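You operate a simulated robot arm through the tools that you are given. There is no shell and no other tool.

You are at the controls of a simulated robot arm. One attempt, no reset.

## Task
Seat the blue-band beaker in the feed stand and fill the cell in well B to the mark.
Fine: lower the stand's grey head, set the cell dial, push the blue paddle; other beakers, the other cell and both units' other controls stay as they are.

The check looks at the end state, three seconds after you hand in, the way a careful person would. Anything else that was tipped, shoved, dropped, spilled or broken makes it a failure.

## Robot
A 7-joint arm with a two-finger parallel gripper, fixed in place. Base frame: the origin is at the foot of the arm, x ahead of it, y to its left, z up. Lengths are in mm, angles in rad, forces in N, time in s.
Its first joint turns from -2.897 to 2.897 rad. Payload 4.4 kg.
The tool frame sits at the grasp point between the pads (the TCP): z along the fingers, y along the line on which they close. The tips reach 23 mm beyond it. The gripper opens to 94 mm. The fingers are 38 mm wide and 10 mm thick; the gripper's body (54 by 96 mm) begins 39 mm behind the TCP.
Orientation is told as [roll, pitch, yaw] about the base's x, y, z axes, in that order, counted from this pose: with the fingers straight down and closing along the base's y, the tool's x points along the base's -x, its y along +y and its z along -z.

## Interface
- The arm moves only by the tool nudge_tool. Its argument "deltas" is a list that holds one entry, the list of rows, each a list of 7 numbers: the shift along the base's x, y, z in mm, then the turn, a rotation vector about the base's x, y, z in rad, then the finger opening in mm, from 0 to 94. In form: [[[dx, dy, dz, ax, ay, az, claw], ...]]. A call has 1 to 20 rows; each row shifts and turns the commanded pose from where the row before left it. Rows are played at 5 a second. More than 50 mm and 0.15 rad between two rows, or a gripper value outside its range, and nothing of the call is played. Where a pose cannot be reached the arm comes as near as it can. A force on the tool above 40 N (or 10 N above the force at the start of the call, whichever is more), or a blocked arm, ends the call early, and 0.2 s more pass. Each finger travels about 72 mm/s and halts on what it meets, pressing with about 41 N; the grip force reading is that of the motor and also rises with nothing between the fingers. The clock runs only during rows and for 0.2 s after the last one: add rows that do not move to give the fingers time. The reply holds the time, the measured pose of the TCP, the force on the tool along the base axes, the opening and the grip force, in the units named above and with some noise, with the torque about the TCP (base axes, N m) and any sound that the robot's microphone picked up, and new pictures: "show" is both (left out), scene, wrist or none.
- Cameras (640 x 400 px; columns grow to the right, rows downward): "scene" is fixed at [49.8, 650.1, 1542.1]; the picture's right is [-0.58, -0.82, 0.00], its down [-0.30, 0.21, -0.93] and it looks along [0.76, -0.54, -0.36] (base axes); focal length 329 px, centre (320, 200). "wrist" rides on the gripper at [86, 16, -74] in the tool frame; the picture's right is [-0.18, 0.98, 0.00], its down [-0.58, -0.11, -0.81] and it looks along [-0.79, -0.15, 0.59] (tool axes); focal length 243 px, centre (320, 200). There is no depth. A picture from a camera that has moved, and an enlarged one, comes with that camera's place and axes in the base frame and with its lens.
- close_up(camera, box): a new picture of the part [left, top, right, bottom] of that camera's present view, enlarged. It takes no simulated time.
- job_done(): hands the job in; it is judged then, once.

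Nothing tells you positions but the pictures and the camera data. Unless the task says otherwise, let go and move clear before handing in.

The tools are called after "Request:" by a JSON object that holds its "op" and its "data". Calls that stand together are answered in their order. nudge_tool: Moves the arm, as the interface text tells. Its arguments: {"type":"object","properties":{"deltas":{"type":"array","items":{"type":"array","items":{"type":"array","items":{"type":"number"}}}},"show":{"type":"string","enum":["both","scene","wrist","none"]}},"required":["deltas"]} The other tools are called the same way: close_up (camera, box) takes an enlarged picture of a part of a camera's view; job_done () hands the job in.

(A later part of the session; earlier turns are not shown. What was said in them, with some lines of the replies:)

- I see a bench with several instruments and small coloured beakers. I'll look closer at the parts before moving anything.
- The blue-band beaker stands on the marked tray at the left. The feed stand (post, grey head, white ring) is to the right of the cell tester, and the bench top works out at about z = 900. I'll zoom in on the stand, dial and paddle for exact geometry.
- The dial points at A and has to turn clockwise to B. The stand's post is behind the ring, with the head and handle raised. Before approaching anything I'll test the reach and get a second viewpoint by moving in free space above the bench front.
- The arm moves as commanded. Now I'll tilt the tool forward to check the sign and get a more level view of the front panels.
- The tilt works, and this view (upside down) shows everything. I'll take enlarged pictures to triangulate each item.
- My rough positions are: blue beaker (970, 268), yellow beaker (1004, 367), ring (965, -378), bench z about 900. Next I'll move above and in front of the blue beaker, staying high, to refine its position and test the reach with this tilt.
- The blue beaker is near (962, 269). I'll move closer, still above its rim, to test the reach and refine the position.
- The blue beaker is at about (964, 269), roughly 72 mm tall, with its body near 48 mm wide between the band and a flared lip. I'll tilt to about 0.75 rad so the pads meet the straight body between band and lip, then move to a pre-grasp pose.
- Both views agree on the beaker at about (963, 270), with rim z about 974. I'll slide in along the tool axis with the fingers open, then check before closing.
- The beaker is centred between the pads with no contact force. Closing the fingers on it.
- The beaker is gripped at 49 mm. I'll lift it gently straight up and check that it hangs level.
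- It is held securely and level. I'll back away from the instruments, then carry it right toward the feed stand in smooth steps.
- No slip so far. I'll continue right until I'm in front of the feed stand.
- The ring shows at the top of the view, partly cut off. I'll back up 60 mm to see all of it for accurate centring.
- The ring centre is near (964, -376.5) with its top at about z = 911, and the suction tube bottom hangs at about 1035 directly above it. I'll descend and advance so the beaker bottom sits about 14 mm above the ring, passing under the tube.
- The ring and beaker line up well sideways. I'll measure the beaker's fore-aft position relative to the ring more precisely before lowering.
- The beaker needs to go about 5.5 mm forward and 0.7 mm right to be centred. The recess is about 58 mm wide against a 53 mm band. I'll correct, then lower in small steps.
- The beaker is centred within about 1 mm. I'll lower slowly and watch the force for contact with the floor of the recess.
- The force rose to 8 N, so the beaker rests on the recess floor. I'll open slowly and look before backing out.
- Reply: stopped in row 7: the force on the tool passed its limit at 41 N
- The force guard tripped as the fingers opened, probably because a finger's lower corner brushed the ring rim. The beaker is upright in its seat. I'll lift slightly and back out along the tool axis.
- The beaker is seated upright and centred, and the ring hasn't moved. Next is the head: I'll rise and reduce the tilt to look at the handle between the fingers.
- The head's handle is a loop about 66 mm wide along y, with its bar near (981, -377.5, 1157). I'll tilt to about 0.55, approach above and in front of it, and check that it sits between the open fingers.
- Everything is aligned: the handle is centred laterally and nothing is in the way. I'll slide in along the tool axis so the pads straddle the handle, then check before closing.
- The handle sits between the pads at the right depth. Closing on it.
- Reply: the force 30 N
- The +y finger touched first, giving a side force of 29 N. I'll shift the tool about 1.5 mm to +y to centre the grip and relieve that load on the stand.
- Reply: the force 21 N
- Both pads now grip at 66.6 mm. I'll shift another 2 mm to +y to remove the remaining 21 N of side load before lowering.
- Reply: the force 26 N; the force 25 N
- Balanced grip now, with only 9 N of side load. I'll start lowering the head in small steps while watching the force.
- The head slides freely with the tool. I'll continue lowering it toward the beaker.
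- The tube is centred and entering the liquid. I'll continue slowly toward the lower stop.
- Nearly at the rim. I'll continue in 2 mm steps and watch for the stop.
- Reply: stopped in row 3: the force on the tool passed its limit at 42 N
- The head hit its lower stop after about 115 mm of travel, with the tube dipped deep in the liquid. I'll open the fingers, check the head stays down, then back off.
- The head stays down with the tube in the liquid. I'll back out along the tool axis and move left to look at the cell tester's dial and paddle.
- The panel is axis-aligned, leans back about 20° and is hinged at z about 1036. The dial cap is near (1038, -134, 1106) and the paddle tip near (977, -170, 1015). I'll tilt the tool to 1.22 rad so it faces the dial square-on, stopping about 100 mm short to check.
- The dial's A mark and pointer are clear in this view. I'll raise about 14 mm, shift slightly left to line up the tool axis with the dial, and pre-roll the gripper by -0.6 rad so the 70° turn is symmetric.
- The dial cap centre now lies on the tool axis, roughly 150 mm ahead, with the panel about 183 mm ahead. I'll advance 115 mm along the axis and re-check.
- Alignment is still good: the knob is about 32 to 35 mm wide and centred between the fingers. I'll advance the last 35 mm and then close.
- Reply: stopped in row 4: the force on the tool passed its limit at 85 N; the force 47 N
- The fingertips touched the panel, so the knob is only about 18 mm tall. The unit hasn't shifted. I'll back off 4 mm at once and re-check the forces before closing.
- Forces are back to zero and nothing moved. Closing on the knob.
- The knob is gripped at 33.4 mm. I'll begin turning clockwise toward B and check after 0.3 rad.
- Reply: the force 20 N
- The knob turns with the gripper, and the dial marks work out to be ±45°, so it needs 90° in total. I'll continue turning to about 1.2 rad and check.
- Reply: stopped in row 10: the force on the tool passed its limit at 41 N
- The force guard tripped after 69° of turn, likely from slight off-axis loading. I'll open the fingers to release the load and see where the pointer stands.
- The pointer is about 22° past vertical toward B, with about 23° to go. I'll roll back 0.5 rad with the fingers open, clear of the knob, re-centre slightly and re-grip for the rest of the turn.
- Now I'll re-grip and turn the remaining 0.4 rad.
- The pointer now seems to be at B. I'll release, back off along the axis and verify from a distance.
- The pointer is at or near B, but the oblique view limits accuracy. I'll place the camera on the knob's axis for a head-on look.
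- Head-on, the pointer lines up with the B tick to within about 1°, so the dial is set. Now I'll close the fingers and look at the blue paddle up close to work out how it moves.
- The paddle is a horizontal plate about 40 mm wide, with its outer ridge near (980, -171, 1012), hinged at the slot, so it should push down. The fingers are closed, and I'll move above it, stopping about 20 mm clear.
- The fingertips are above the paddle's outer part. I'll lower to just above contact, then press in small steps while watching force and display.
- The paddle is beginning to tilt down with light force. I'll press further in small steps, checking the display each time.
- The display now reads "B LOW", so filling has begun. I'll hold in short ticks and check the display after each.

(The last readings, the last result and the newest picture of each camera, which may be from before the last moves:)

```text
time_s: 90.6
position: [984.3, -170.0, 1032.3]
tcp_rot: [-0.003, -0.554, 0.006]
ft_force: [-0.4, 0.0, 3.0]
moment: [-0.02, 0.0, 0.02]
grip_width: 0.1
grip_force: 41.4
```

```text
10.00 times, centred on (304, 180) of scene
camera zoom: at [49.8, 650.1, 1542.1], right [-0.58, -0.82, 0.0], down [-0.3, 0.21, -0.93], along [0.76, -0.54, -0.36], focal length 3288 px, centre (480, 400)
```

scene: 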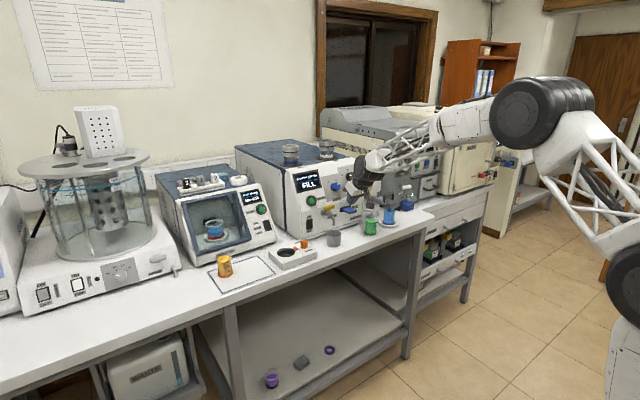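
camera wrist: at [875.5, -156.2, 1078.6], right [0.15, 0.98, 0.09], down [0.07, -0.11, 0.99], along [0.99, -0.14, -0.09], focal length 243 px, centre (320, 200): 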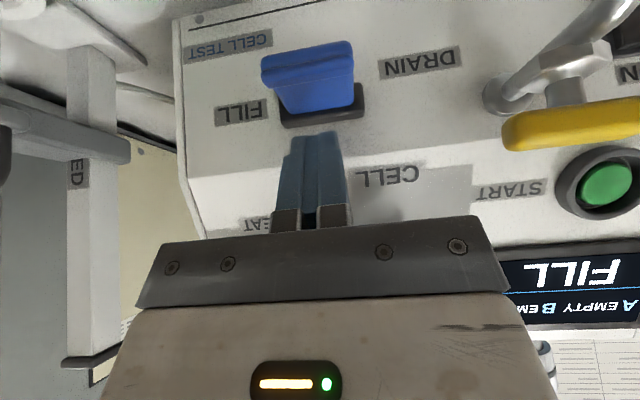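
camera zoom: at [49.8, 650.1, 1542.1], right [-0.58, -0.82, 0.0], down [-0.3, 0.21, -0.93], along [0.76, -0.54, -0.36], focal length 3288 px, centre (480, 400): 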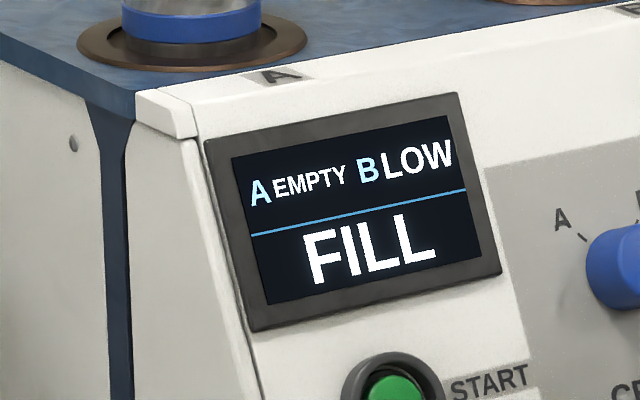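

Request:
{"op": "nudge_tool", "data": {"deltas": [[[0, 0, 0, 0, 0, 0, 0], [0, 0, 0, 0, 0, 0, 0]]], "show": "none"}}

Request:
{"op": "close_up", "data": {"camera": "scene", "box": [280, 160, 328, 200]}}

Request:
{"op": "close_up", "data": {"camera": "scene", "box": [380, 203, 404, 223]}}

```text
time_s: 91.2
position: [984.3, -170.9, 1032.0]
tcp_rot: [-0.002, -0.553, 0.008]
ft_force: [0.6, -0.5, 3.0]
moment: [0.01, 0.01, -0.02]
grip_width: 0.0
grip_force: 40.9
```

```text
10.00 times, centred on (304, 180) of scene
camera zoom: at [49.8, 650.1, 1542.1], right [-0.58, -0.82, 0.0], down [-0.3, 0.21, -0.93], along [0.76, -0.54, -0.36], focal length 3288 px, centre (480, 400)
```

zoom: 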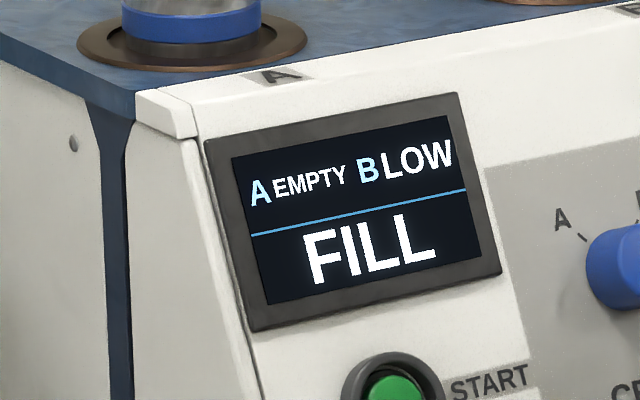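

```text
16.00 times, centred on (392, 213) of scene
camera zoom: at [49.8, 650.1, 1542.1], right [-0.58, -0.82, 0.0], down [-0.3, 0.21, -0.93], along [0.76, -0.54, -0.36], focal length 5261 px, centre (-832, -8)
```

zoom: 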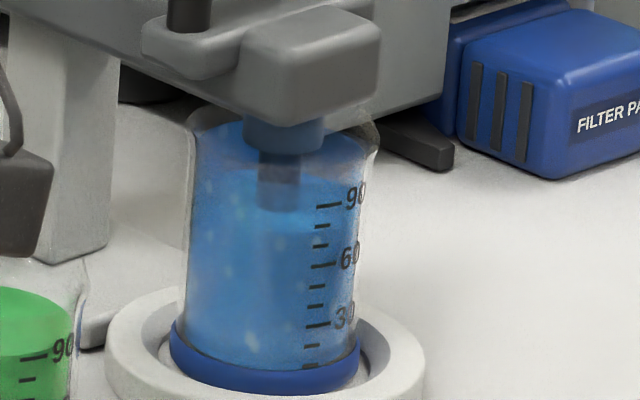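

Small bubbles show the pump is drawing. I'll continue holding in short ticks.

Request:
{"op": "nudge_tool", "data": {"deltas": [[[0, 0, 0, 0, 0, 0, 0], [0, 0, 0, 0, 0, 0, 0]]], "show": "none"}}

Request:
{"op": "close_up", "data": {"camera": "scene", "box": [280, 160, 328, 200]}}

Request:
{"op": "close_up", "data": {"camera": "scene", "box": [380, 203, 404, 223]}}

```text
time_s: 91.8
position: [983.8, -170.9, 1031.4]
tcp_rot: [-0.004, -0.552, 0.006]
ft_force: [0.3, -0.2, 2.9]
moment: [0.02, 0.04, 0.05]
grip_width: 0.0
grip_force: 40.6
```

```text
10.00 times, centred on (304, 180) of scene
camera zoom: at [49.8, 650.1, 1542.1], right [-0.58, -0.82, 0.0], down [-0.3, 0.21, -0.93], along [0.76, -0.54, -0.36], focal length 3288 px, centre (480, 400)
```

zoom: 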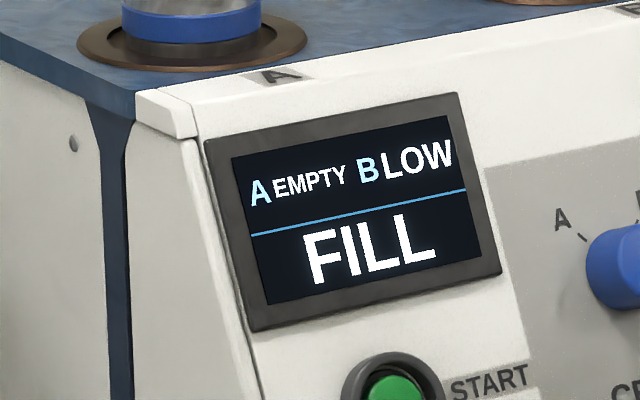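

```text
16.00 times, centred on (392, 213) of scene
camera zoom: at [49.8, 650.1, 1542.1], right [-0.58, -0.82, 0.0], down [-0.3, 0.21, -0.93], along [0.76, -0.54, -0.36], focal length 5261 px, centre (-832, -8)
```

zoom: 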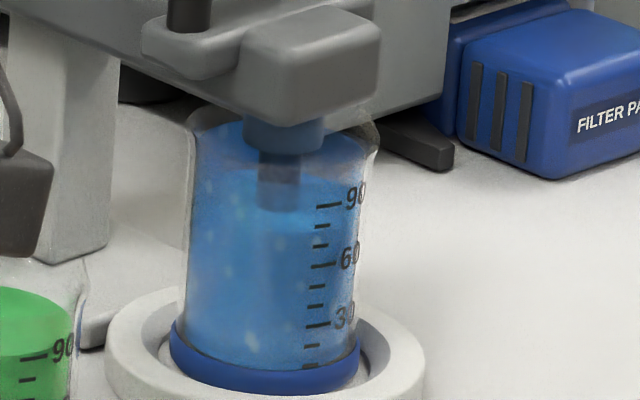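

Request:
{"op": "nudge_tool", "data": {"deltas": [[[0, 0, -1, 0, 0, 0, 0]]], "show": "none"}}

Request:
{"op": "close_up", "data": {"camera": "scene", "box": [280, 160, 328, 200]}}

Request:
{"op": "close_up", "data": {"camera": "scene", "box": [328, 190, 376, 220]}}

```text
time_s: 92.2
position: [984.1, -170.9, 1031.0]
tcp_rot: [-0.001, -0.553, 0.006]
ft_force: [-2.5, -0.6, 3.4]
moment: [0.0, 0.04, -0.04]
grip_width: 0.0
grip_force: 40.7
```

```text
10.00 times, centred on (304, 180) of scene
camera zoom: at [49.8, 650.1, 1542.1], right [-0.58, -0.82, 0.0], down [-0.3, 0.21, -0.93], along [0.76, -0.54, -0.36], focal length 3288 px, centre (480, 400)
```

zoom: 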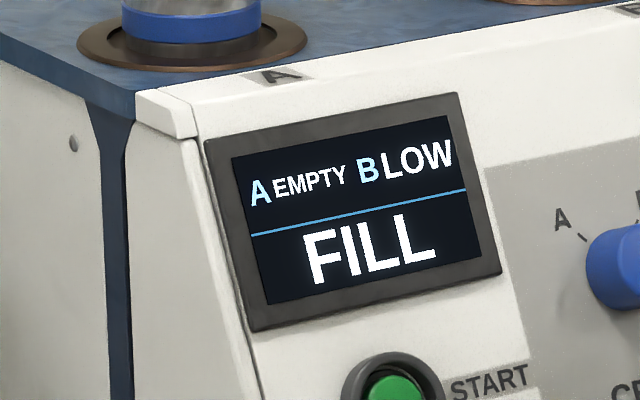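

```text
13.33 times, centred on (352, 205) of scene
camera zoom: at [49.8, 650.1, 1542.1], right [-0.58, -0.82, 0.0], down [-0.3, 0.21, -0.93], along [0.76, -0.54, -0.36], focal length 4384 px, centre (-107, 133)
```

zoom: 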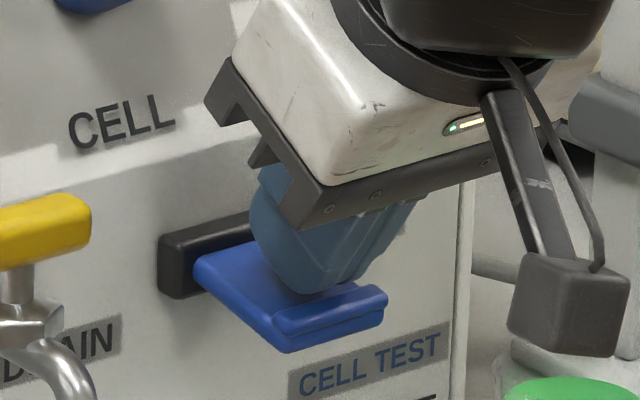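

Request:
{"op": "nudge_tool", "data": {"deltas": [[[0, 0, 0, 0, 0, 0, 0]]], "show": "none"}}

Request:
{"op": "close_up", "data": {"camera": "scene", "box": [280, 160, 328, 200]}}

Request:
{"op": "close_up", "data": {"camera": "scene", "box": [380, 203, 404, 223]}}

```text
time_s: 92.6
position: [983.6, -171.5, 1031.8]
tcp_rot: [-0.006, -0.551, 0.006]
ft_force: [-1.7, -0.6, 3.5]
moment: [-0.03, 0.08, 0.01]
grip_width: 0.2
grip_force: 41.0
```

```text
10.00 times, centred on (304, 180) of scene
camera zoom: at [49.8, 650.1, 1542.1], right [-0.58, -0.82, 0.0], down [-0.3, 0.21, -0.93], along [0.76, -0.54, -0.36], focal length 3288 px, centre (480, 400)
```

zoom: 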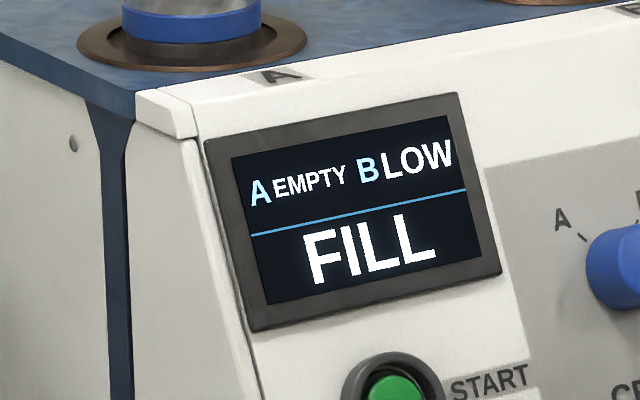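

```text
16.00 times, centred on (392, 213) of scene
camera zoom: at [49.8, 650.1, 1542.1], right [-0.58, -0.82, 0.0], down [-0.3, 0.21, -0.93], along [0.76, -0.54, -0.36], focal length 5261 px, centre (-832, -8)
```

zoom: 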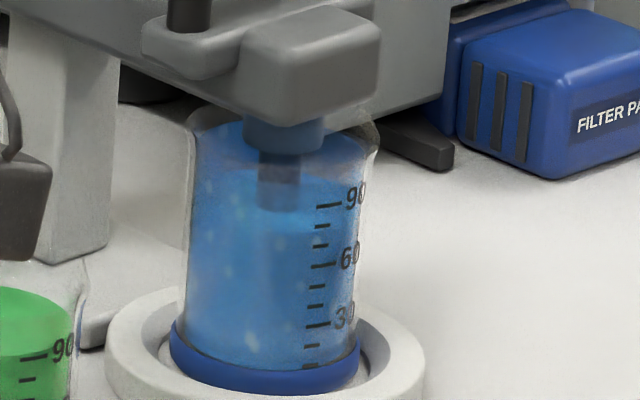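

The beaker level and display stayed constant while holding, so each push probably delivers one stroke. I'll release the paddle fully and see.

Request:
{"op": "nudge_tool", "data": {"deltas": [[[0, 0, 5, 0, 0, 0, 0], [0, 0, 6, 0, 0, 0, 0], [0, 0, 5, 0, 0, 0, 0], [0, 0, 0, 0, 0, 0, 0]]], "show": "none"}}

Request:
{"op": "close_up", "data": {"camera": "scene", "box": [280, 160, 328, 200]}}

Request:
{"op": "close_up", "data": {"camera": "scene", "box": [328, 190, 376, 220]}}

Request:
{"op": "close_up", "data": {"camera": "scene", "box": [380, 203, 404, 223]}}

Request:
{"op": "close_up", "data": {"camera": "scene", "box": [310, 130, 350, 165]}}

```text
time_s: 93.6
position: [983.9, -170.8, 1046.6]
tcp_rot: [-0.003, -0.553, 0.006]
ft_force: [-0.3, 0.2, -0.5]
moment: [-0.02, -0.03, -0.01]
grip_width: 0.0
grip_force: 40.5
```

```text
10.00 times, centred on (304, 180) of scene
camera zoom: at [49.8, 650.1, 1542.1], right [-0.58, -0.82, 0.0], down [-0.3, 0.21, -0.93], along [0.76, -0.54, -0.36], focal length 3288 px, centre (480, 400)
```

zoom: 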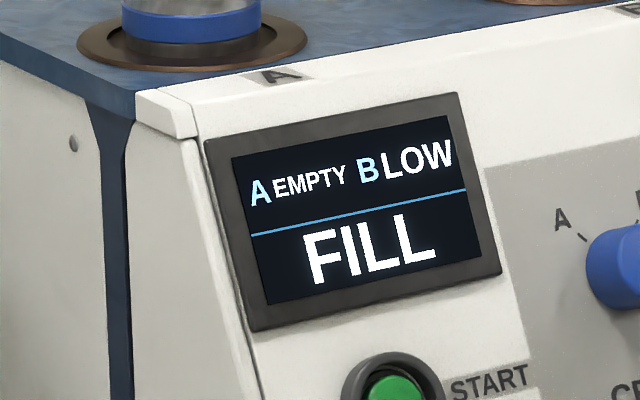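

```text
13.33 times, centred on (352, 205) of scene
camera zoom: at [49.8, 650.1, 1542.1], right [-0.58, -0.82, 0.0], down [-0.3, 0.21, -0.93], along [0.76, -0.54, -0.36], focal length 4384 px, centre (-107, 133)
```

zoom: 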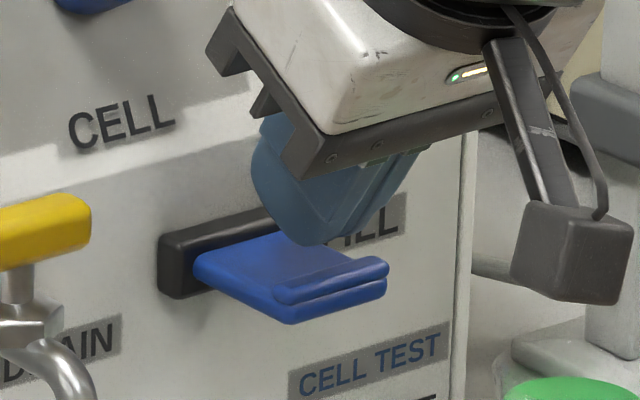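

```text
16.00 times, centred on (392, 213) of scene
camera zoom: at [49.8, 650.1, 1542.1], right [-0.58, -0.82, 0.0], down [-0.3, 0.21, -0.93], along [0.76, -0.54, -0.36], focal length 5261 px, centre (-832, -8)
```

zoom: 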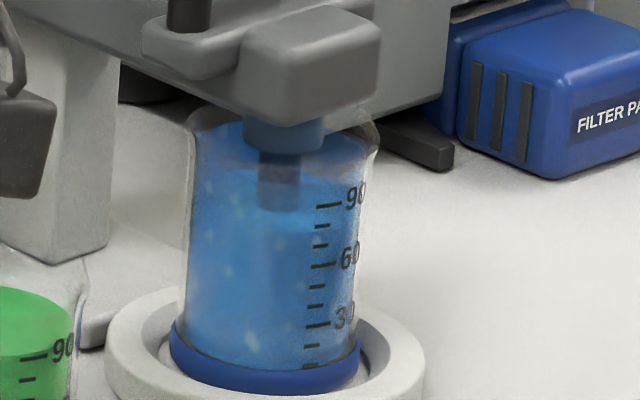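

```text
11.43 times, centred on (330, 148) of scene
camera zoom: at [49.8, 650.1, 1542.1], right [-0.58, -0.82, 0.0], down [-0.3, 0.21, -0.93], along [0.76, -0.54, -0.36], focal length 3758 px, centre (206, 800)
```

zoom: 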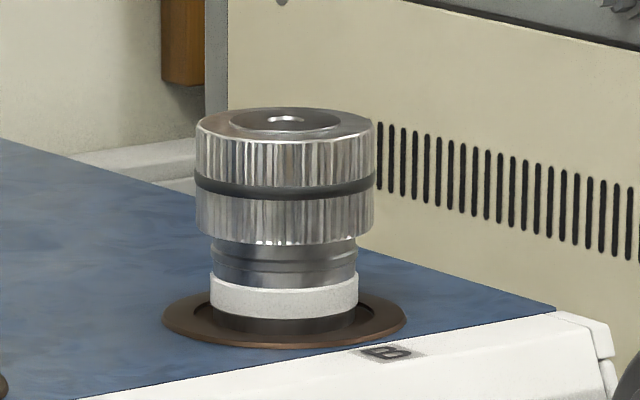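

The paddle springs back and "B LOW" remains, which fits one stroke per push. I'll give a second full push and read the display.

Request:
{"op": "nudge_tool", "data": {"deltas": [[[0, 0, -5, 0, 0, 0, 0], [0, 0, -5, 0, 0, 0, 0], [0, 0, -4, 0, 0, 0, 0]]], "show": "none"}}

Request:
{"op": "close_up", "data": {"camera": "scene", "box": [280, 160, 328, 200]}}

Request:
{"op": "close_up", "data": {"camera": "scene", "box": [380, 203, 404, 223]}}

```text
time_s: 94.4
position: [984.4, -171.2, 1033.3]
tcp_rot: [-0.004, -0.552, 0.006]
ft_force: [0.2, 1.5, 1.0]
moment: [0.04, -0.03, 0.01]
grip_width: 0.0
grip_force: 41.1
```

```text
10.00 times, centred on (304, 180) of scene
camera zoom: at [49.8, 650.1, 1542.1], right [-0.58, -0.82, 0.0], down [-0.3, 0.21, -0.93], along [0.76, -0.54, -0.36], focal length 3288 px, centre (480, 400)
```

zoom: 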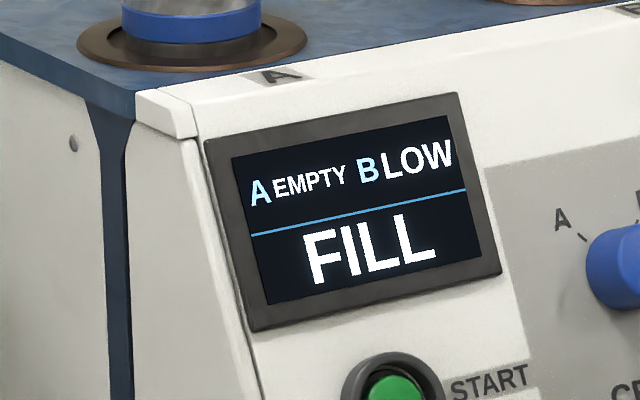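

```text
16.00 times, centred on (392, 213) of scene
camera zoom: at [49.8, 650.1, 1542.1], right [-0.58, -0.82, 0.0], down [-0.3, 0.21, -0.93], along [0.76, -0.54, -0.36], focal length 5261 px, centre (-832, -8)
```

zoom: 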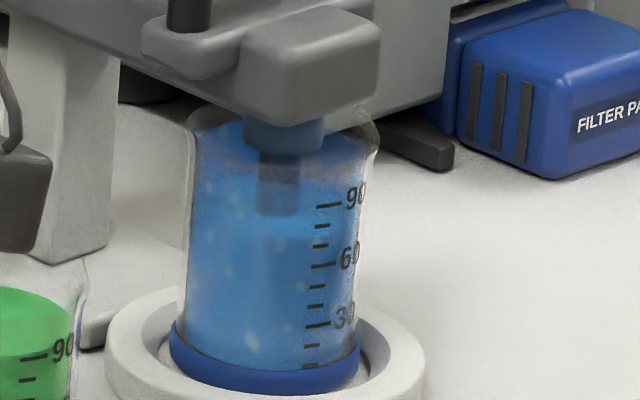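

Request:
{"op": "nudge_tool", "data": {"deltas": [[[0, 0, -1, 0, 0, 0, 0]]], "show": "none"}}

Request:
{"op": "close_up", "data": {"camera": "scene", "box": [280, 160, 328, 200]}}

Request:
{"op": "close_up", "data": {"camera": "scene", "box": [380, 203, 404, 223]}}

```text
time_s: 94.8
position: [984.0, -170.1, 1032.5]
tcp_rot: [-0.003, -0.553, 0.007]
ft_force: [-0.7, -0.8, 2.9]
moment: [0.02, -0.03, -0.01]
grip_width: 0.2
grip_force: 41.3
```

```text
10.00 times, centred on (304, 180) of scene
camera zoom: at [49.8, 650.1, 1542.1], right [-0.58, -0.82, 0.0], down [-0.3, 0.21, -0.93], along [0.76, -0.54, -0.36], focal length 3288 px, centre (480, 400)
```

zoom: 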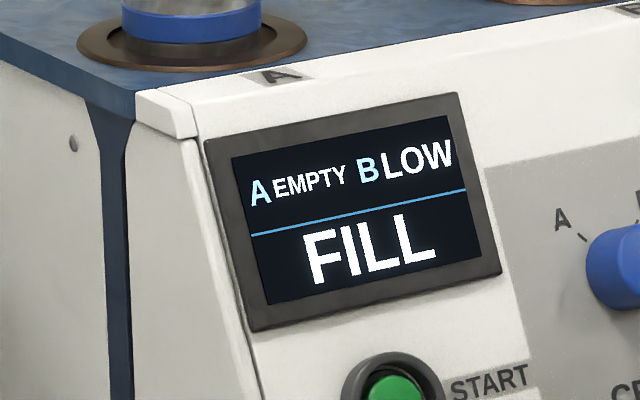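

```text
16.00 times, centred on (392, 213) of scene
camera zoom: at [49.8, 650.1, 1542.1], right [-0.58, -0.82, 0.0], down [-0.3, 0.21, -0.93], along [0.76, -0.54, -0.36], focal length 5261 px, centre (-832, -8)
```

zoom: 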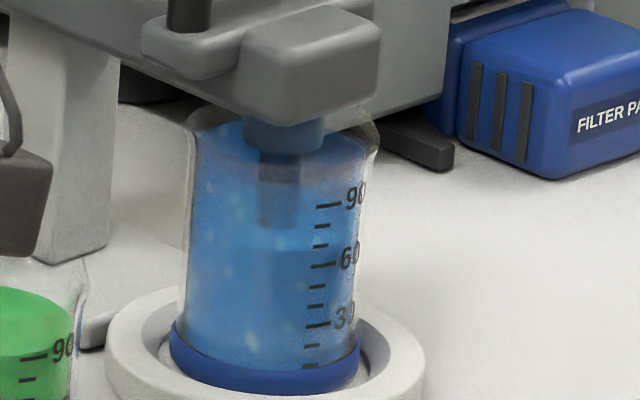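

The beaker level dropped visibly with the second push. I'll wait one more tick to see whether the display updates.

Request:
{"op": "nudge_tool", "data": {"deltas": [[[0, 0, 0, 0, 0, 0, 0]]], "show": "none"}}

Request:
{"op": "close_up", "data": {"camera": "scene", "box": [280, 160, 328, 200]}}

Request:
{"op": "close_up", "data": {"camera": "scene", "box": [380, 203, 404, 223]}}

```text
time_s: 95.2
position: [984.6, -171.1, 1031.3]
tcp_rot: [-0.003, -0.553, 0.007]
ft_force: [0.4, -0.2, 2.0]
moment: [0.02, 0.01, 0.0]
grip_width: 0.1
grip_force: 41.0
```

```text
10.00 times, centred on (304, 180) of scene
camera zoom: at [49.8, 650.1, 1542.1], right [-0.58, -0.82, 0.0], down [-0.3, 0.21, -0.93], along [0.76, -0.54, -0.36], focal length 3288 px, centre (480, 400)
```

zoom: 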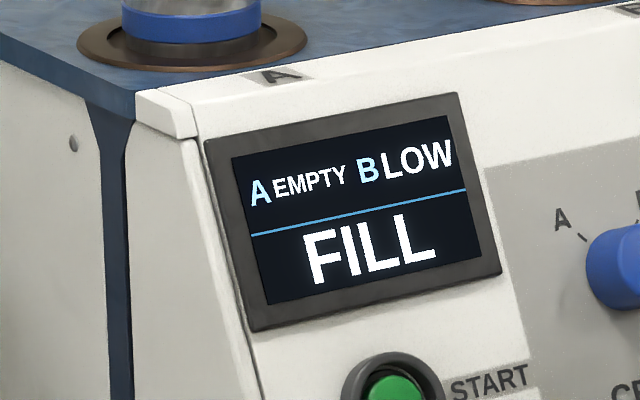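

```text
16.00 times, centred on (392, 213) of scene
camera zoom: at [49.8, 650.1, 1542.1], right [-0.58, -0.82, 0.0], down [-0.3, 0.21, -0.93], along [0.76, -0.54, -0.36], focal length 5261 px, centre (-832, -8)
```

zoom: 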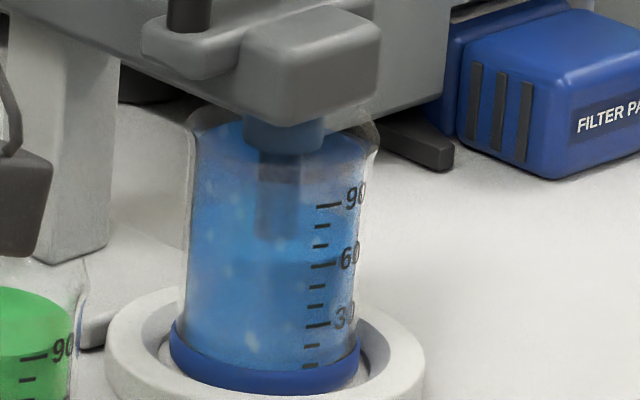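

Request:
{"op": "nudge_tool", "data": {"deltas": [[[0, 0, 0, 0, 0, 0, 0]]], "show": "none"}}

Request:
{"op": "close_up", "data": {"camera": "scene", "box": [280, 160, 328, 200]}}

Request:
{"op": "close_up", "data": {"camera": "scene", "box": [380, 203, 404, 223]}}

```text
time_s: 95.6
position: [983.9, -171.3, 1032.2]
tcp_rot: [-0.003, -0.553, 0.008]
ft_force: [-0.7, -0.9, 2.8]
moment: [-0.04, -0.02, 0.01]
grip_width: 0.1
grip_force: 41.5
```

```text
10.00 times, centred on (304, 180) of scene
camera zoom: at [49.8, 650.1, 1542.1], right [-0.58, -0.82, 0.0], down [-0.3, 0.21, -0.93], along [0.76, -0.54, -0.36], focal length 3288 px, centre (480, 400)
```

zoom: 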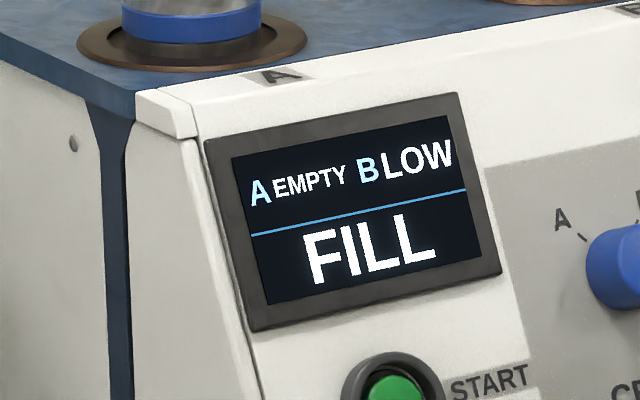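

```text
16.00 times, centred on (392, 213) of scene
camera zoom: at [49.8, 650.1, 1542.1], right [-0.58, -0.82, 0.0], down [-0.3, 0.21, -0.93], along [0.76, -0.54, -0.36], focal length 5261 px, centre (-832, -8)
```

zoom: 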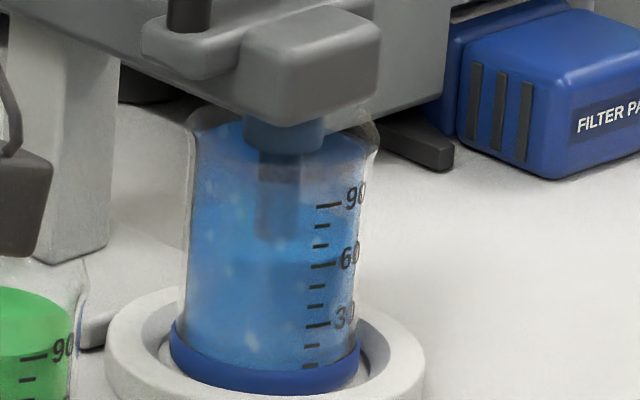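

The second stroke is complete (the level is stable near 60) and the display still reads LOW. I'll release fully and give a third push.

Request:
{"op": "nudge_tool", "data": {"deltas": [[[0, 0, 5, 0, 0, 0, 0], [0, 0, 6, 0, 0, 0, 0], [0, 0, 4, 0, 0, 0, 0], [0, 0, 0, 0, 0, 0, 0], [0, 0, 0, 0, 0, 0, 0]]], "show": "none"}}

Request:
{"op": "close_up", "data": {"camera": "scene", "box": [280, 160, 328, 200]}}

Request:
{"op": "close_up", "data": {"camera": "scene", "box": [380, 203, 404, 223]}}

```text
time_s: 96.8
position: [983.8, -169.8, 1047.6]
tcp_rot: [-0.004, -0.553, 0.006]
ft_force: [-0.8, -0.9, -0.6]
moment: [0.01, 0.0, 0.01]
grip_width: 0.2
grip_force: 40.6
```

```text
10.00 times, centred on (304, 180) of scene
camera zoom: at [49.8, 650.1, 1542.1], right [-0.58, -0.82, 0.0], down [-0.3, 0.21, -0.93], along [0.76, -0.54, -0.36], focal length 3288 px, centre (480, 400)
```

zoom: 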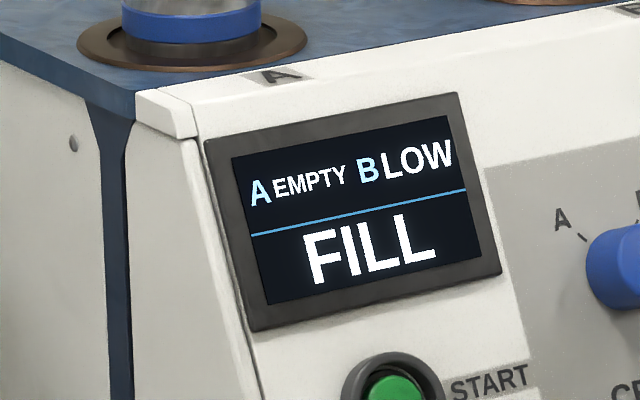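

```text
16.00 times, centred on (392, 213) of scene
camera zoom: at [49.8, 650.1, 1542.1], right [-0.58, -0.82, 0.0], down [-0.3, 0.21, -0.93], along [0.76, -0.54, -0.36], focal length 5261 px, centre (-832, -8)
```

zoom: 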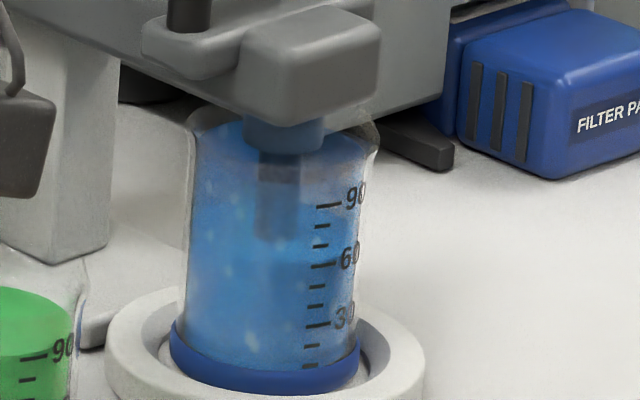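

Request:
{"op": "nudge_tool", "data": {"deltas": [[[0, 0, -5, 0, 0, 0, 0], [0, 0, -5, 0, 0, 0, 0], [0, 0, -5, 0, 0, 0, 0]]], "show": "none"}}

Request:
{"op": "close_up", "data": {"camera": "scene", "box": [280, 160, 328, 200]}}

Request:
{"op": "close_up", "data": {"camera": "scene", "box": [380, 203, 404, 223]}}

```text
time_s: 97.6
position: [983.3, -170.9, 1032.5]
tcp_rot: [-0.004, -0.552, 0.007]
ft_force: [-1.7, 1.9, 2.8]
moment: [0.04, 0.02, 0.02]
grip_width: 0.1
grip_force: 41.1
```

```text
10.00 times, centred on (304, 180) of scene
camera zoom: at [49.8, 650.1, 1542.1], right [-0.58, -0.82, 0.0], down [-0.3, 0.21, -0.93], along [0.76, -0.54, -0.36], focal length 3288 px, centre (480, 400)
```

zoom: 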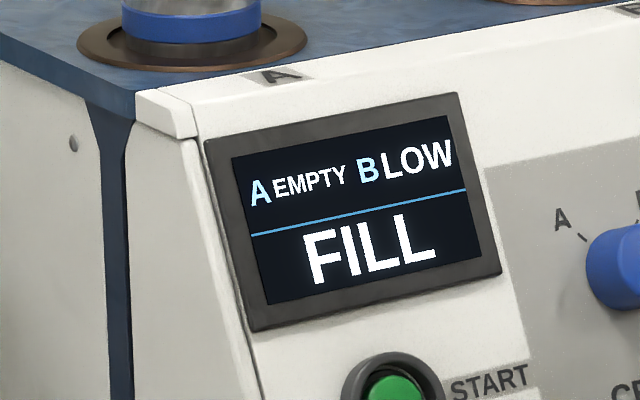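

```text
16.00 times, centred on (392, 213) of scene
camera zoom: at [49.8, 650.1, 1542.1], right [-0.58, -0.82, 0.0], down [-0.3, 0.21, -0.93], along [0.76, -0.54, -0.36], focal length 5261 px, centre (-832, -8)
```

zoom: 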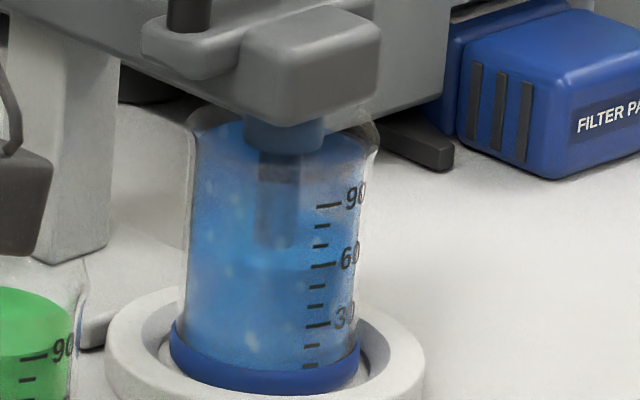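

Request:
{"op": "nudge_tool", "data": {"deltas": [[[0, 0, 0, 0, 0, 0, 0]]], "show": "none"}}

Request:
{"op": "close_up", "data": {"camera": "scene", "box": [280, 160, 328, 200]}}

Request:
{"op": "close_up", "data": {"camera": "scene", "box": [380, 203, 404, 223]}}

```text
time_s: 98.0
position: [983.2, -171.9, 1032.2]
tcp_rot: [-0.004, -0.553, 0.006]
ft_force: [-1.1, 1.1, 2.7]
moment: [0.04, 0.01, 0.04]
grip_width: 0.0
grip_force: 40.8
```

```text
10.00 times, centred on (304, 180) of scene
camera zoom: at [49.8, 650.1, 1542.1], right [-0.58, -0.82, 0.0], down [-0.3, 0.21, -0.93], along [0.76, -0.54, -0.36], focal length 3288 px, centre (480, 400)
```

zoom: 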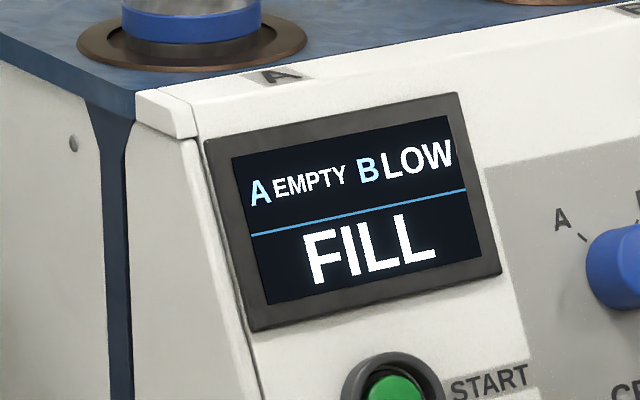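

```text
16.00 times, centred on (392, 213) of scene
camera zoom: at [49.8, 650.1, 1542.1], right [-0.58, -0.82, 0.0], down [-0.3, 0.21, -0.93], along [0.76, -0.54, -0.36], focal length 5261 px, centre (-832, -8)
```

zoom: 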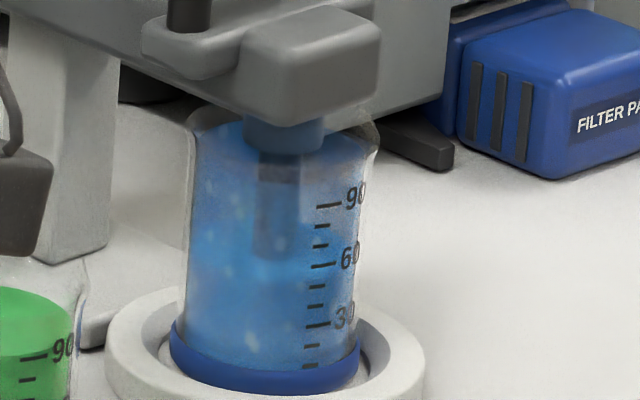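

Request:
{"op": "nudge_tool", "data": {"deltas": [[[0, 0, 0, 0, 0, 0, 0]]], "show": "none"}}

Request:
{"op": "close_up", "data": {"camera": "scene", "box": [280, 160, 328, 200]}}

Request:
{"op": "close_up", "data": {"camera": "scene", "box": [380, 203, 404, 223]}}

```text
time_s: 98.4
position: [983.5, -170.6, 1032.5]
tcp_rot: [-0.003, -0.554, 0.008]
ft_force: [-0.3, 0.8, 2.5]
moment: [0.02, 0.02, 0.04]
grip_width: 0.1
grip_force: 41.0
```

```text
10.00 times, centred on (304, 180) of scene
camera zoom: at [49.8, 650.1, 1542.1], right [-0.58, -0.82, 0.0], down [-0.3, 0.21, -0.93], along [0.76, -0.54, -0.36], focal length 3288 px, centre (480, 400)
```

zoom: 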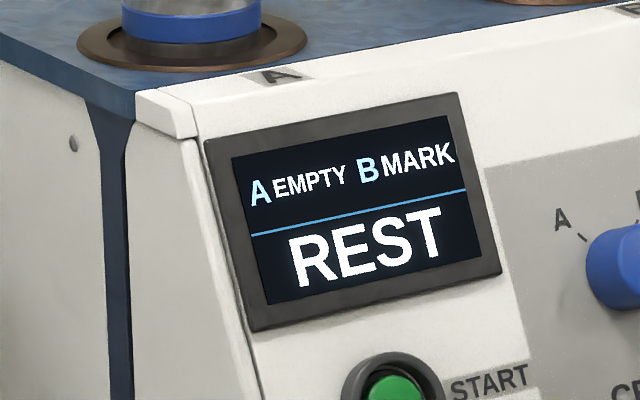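

```text
16.00 times, centred on (392, 213) of scene
camera zoom: at [49.8, 650.1, 1542.1], right [-0.58, -0.82, 0.0], down [-0.3, 0.21, -0.93], along [0.76, -0.54, -0.36], focal length 5261 px, centre (-832, -8)
```

zoom: 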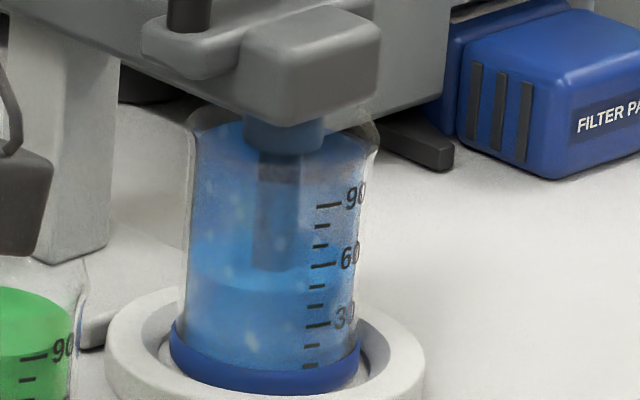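

The display reads "B MARK / REST", so the cell is at the mark. I'll lift straight off the paddle and back away.

Request:
{"op": "nudge_tool", "data": {"deltas": [[[0, 0, 12, 0, 0, 0, 0], [0, 0, 12, 0, 0, 0, 0], [-10, 0, 12, 0, 0, 0, 0], [-25, 0, 12, 0, 0, 0, 0], [-35, 0, 12, 0, 0, 0, 0], [-40, 0, 12, 0, 0, 0, 0], [-40, 0, 10, 0, 0, 0, 0], [-40, 0, 10, 0, 0, 0, 0], [-30, 0, 10, 0, 0, 0, 0], [0, 0, 0, 0, 0, 0, 0]]]}}

Request:
{"op": "close_up", "data": {"camera": "scene", "box": [270, 130, 374, 220]}}

Request:
{"op": "close_up", "data": {"camera": "scene", "box": [360, 170, 424, 230]}}

Request:
{"op": "close_up", "data": {"camera": "scene", "box": [200, 200, 360, 300]}}

```text
time_s: 100.6
position: [764.1, -169.8, 1134.1]
tcp_rot: [-0.003, -0.554, 0.007]
ft_force: [0.0, 0.1, 0.0]
moment: [0.0, -0.01, 0.0]
grip_width: 0.2
grip_force: 40.8
camera wrist: at [651.5, -155.6, 1151.2], right [0.15, 0.98, 0.09], down [0.07, -0.11, 0.99], along [0.99, -0.14, -0.09], focal length 243 px, centre (320, 200)
```

scene: 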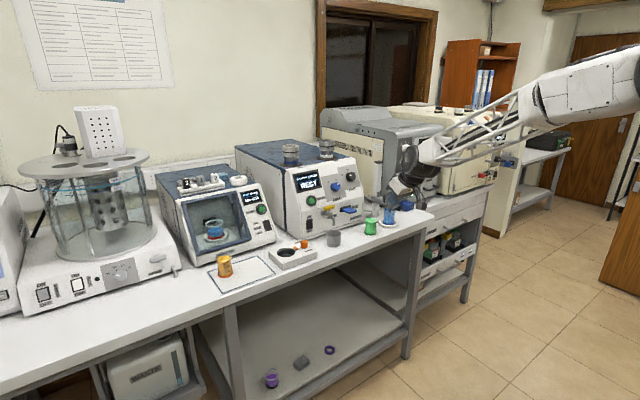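
wrist: 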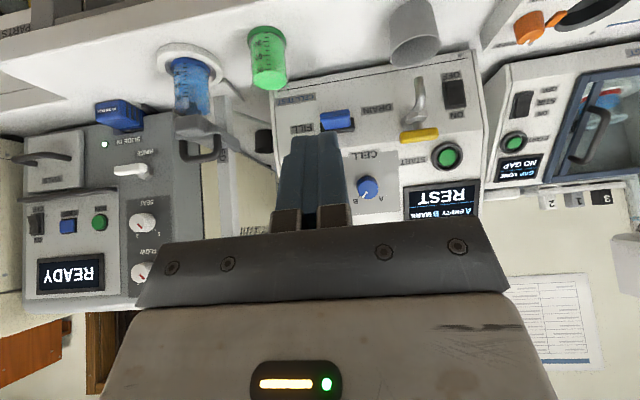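

```text
4.44 times, centred on (322, 175) of scene
camera zoom: at [49.8, 650.1, 1542.1], right [-0.58, -0.82, 0.0], down [-0.3, 0.21, -0.93], along [0.76, -0.54, -0.36], focal length 1461 px, centre (311, 311)
```

zoom: 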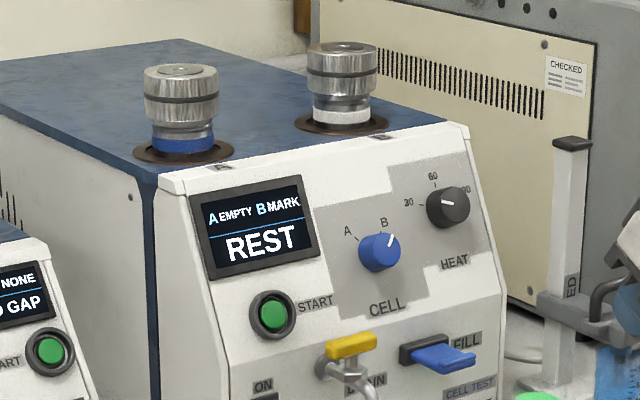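

```text
6.67 times, centred on (392, 200) of scene
camera zoom: at [49.8, 650.1, 1542.1], right [-0.58, -0.82, 0.0], down [-0.3, 0.21, -0.93], along [0.76, -0.54, -0.36], focal length 2192 px, centre (-160, 200)
```

zoom: 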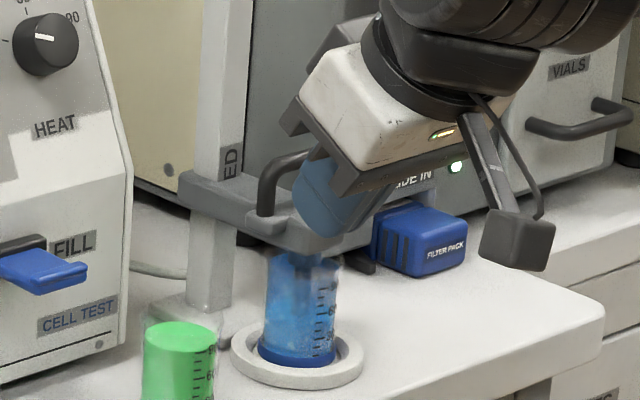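

```text
4.00 times, centred on (280, 250) of scene
camera zoom: at [49.8, 650.1, 1542.1], right [-0.58, -0.82, 0.0], down [-0.3, 0.21, -0.93], along [0.76, -0.54, -0.36], focal length 1315 px, centre (480, 0)
```

zoom: 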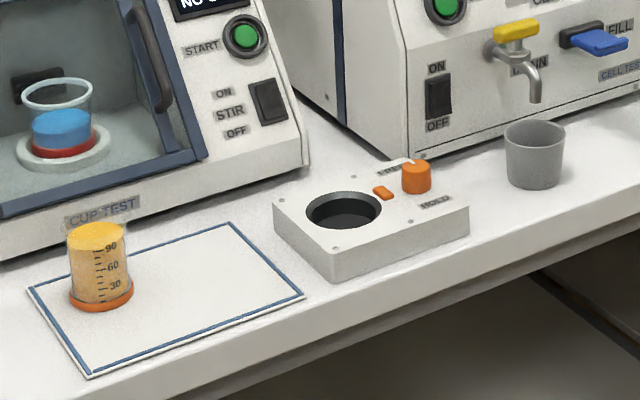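

Everything looks in order. I'll raise the arm clear and do a final check of the whole scene.

Request:
{"op": "nudge_tool", "data": {"deltas": [[[-20, 0, 30, 0, 0, 0, 0], [-30, 0, 35, 0, 0, 0, 0], [-30, 0, 40, 0, 0, 0, 0], [-20, 0, 40, 0, 0, 0, 0], [0, 0, 30, 0, 0, 0, 0], [0, 0, 0, 0, 0, 0, 0], [0, 0, 0, 0, 0, 0, 0]]]}}

Request:
{"op": "close_up", "data": {"camera": "scene", "box": [270, 130, 374, 220]}}

Request:
{"op": "close_up", "data": {"camera": "scene", "box": [350, 150, 446, 235]}}

```text
time_s: 102.2
position: [662.5, -168.2, 1308.7]
tcp_rot: [-0.004, -0.554, 0.008]
ft_force: [-0.3, -0.1, 0.3]
moment: [-0.04, -0.03, 0.0]
grip_width: 0.1
grip_force: 41.4
camera wrist: at [551.8, -155.7, 1327.5], right [0.15, 0.98, 0.09], down [0.07, -0.1, 0.99], along [0.99, -0.14, -0.09], focal length 243 px, centre (320, 200)
```

scene: 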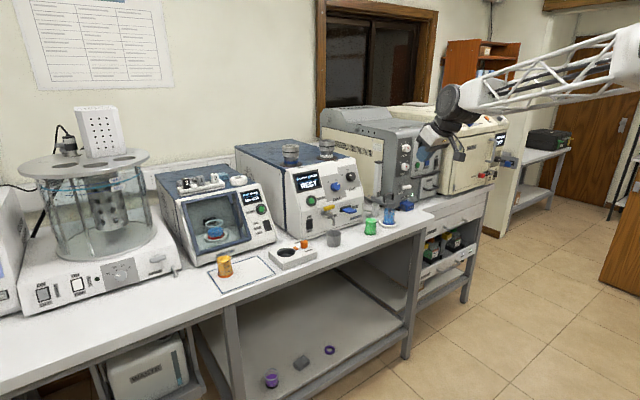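
wrist: 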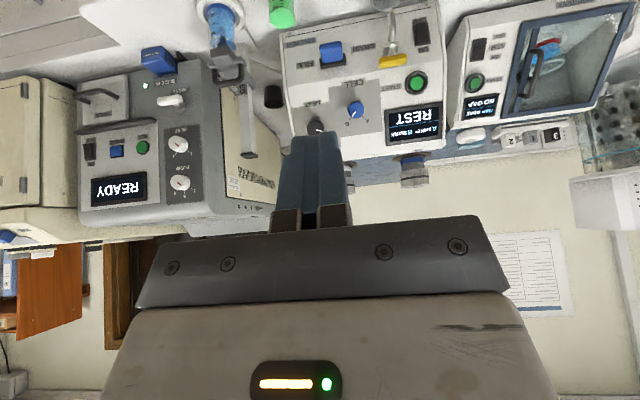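

```text
4.44 times, centred on (322, 175) of scene
camera zoom: at [49.8, 650.1, 1542.1], right [-0.58, -0.82, 0.0], down [-0.3, 0.21, -0.93], along [0.76, -0.54, -0.36], focal length 1461 px, centre (311, 311)
```

zoom: 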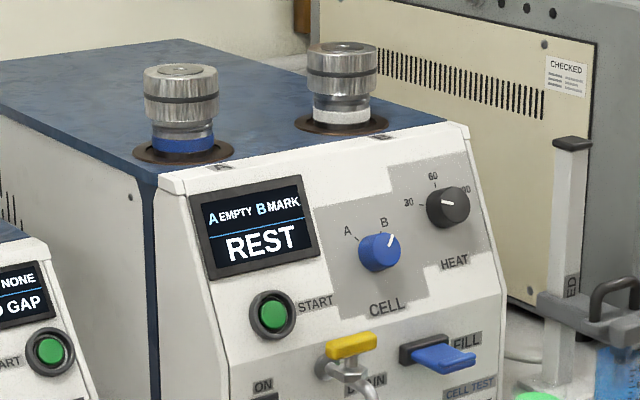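

```text
4.71 times, centred on (398, 192) of scene
camera zoom: at [49.8, 650.1, 1542.1], right [-0.58, -0.82, 0.0], down [-0.3, 0.21, -0.93], along [0.76, -0.54, -0.36], focal length 1547 px, centre (-47, 235)
```

zoom: 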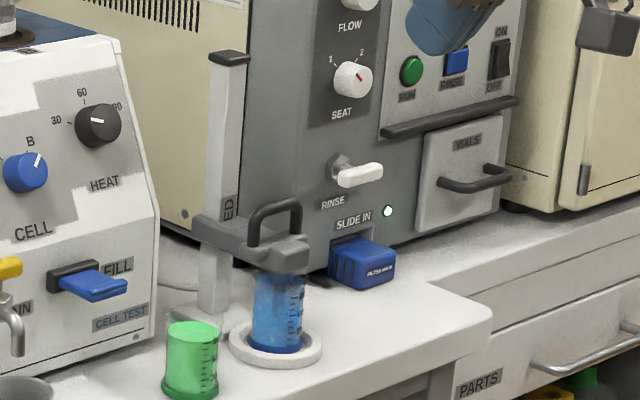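

The blue-band beaker is seated in the stand with the head down, and the dial is on B. The display reads "A EMPTY, B MARK", and the other beakers, cell A and the other controls are as they were. The arm is clear, so I'm handing in.

Request:
{"op": "job_done", "data": {}}

```text
The job is handed in.
```

The blue-band beaker is seated in the feed stand and the cell in well B is filled to its mark. I've handed the job in. I don't have the result of the check yet.

- **Beaker and head:** the beaker stands upright in the ring. The grey head is at its lower stop with the tube in the liquid.
- **Dial:** it points at B, within about 1° of the tick in a head-on view.
- **Fill:** each push of the paddle gave one metered stroke, and it took three. The display then read "A EMPTY, B MARK, REST".
- **Everything else:** the yellow and green beakers, cell A and the other controls looked unchanged in the last pictures. The arm is clear of the bench.

The force limit tripped four times along the way:

- **Opening after seating the beaker:** about 41 N, probably a finger brushing the ring.
- **Lowering the head:** 42 N, when it reached its lower stop.
- **Reaching for the dial:** 85 N, when the fingertips touched the panel.
- **Turning the dial:** about 41 N; I let go and re-gripped to finish the turn.

I saw no movement or damage from any of these in the pictures.
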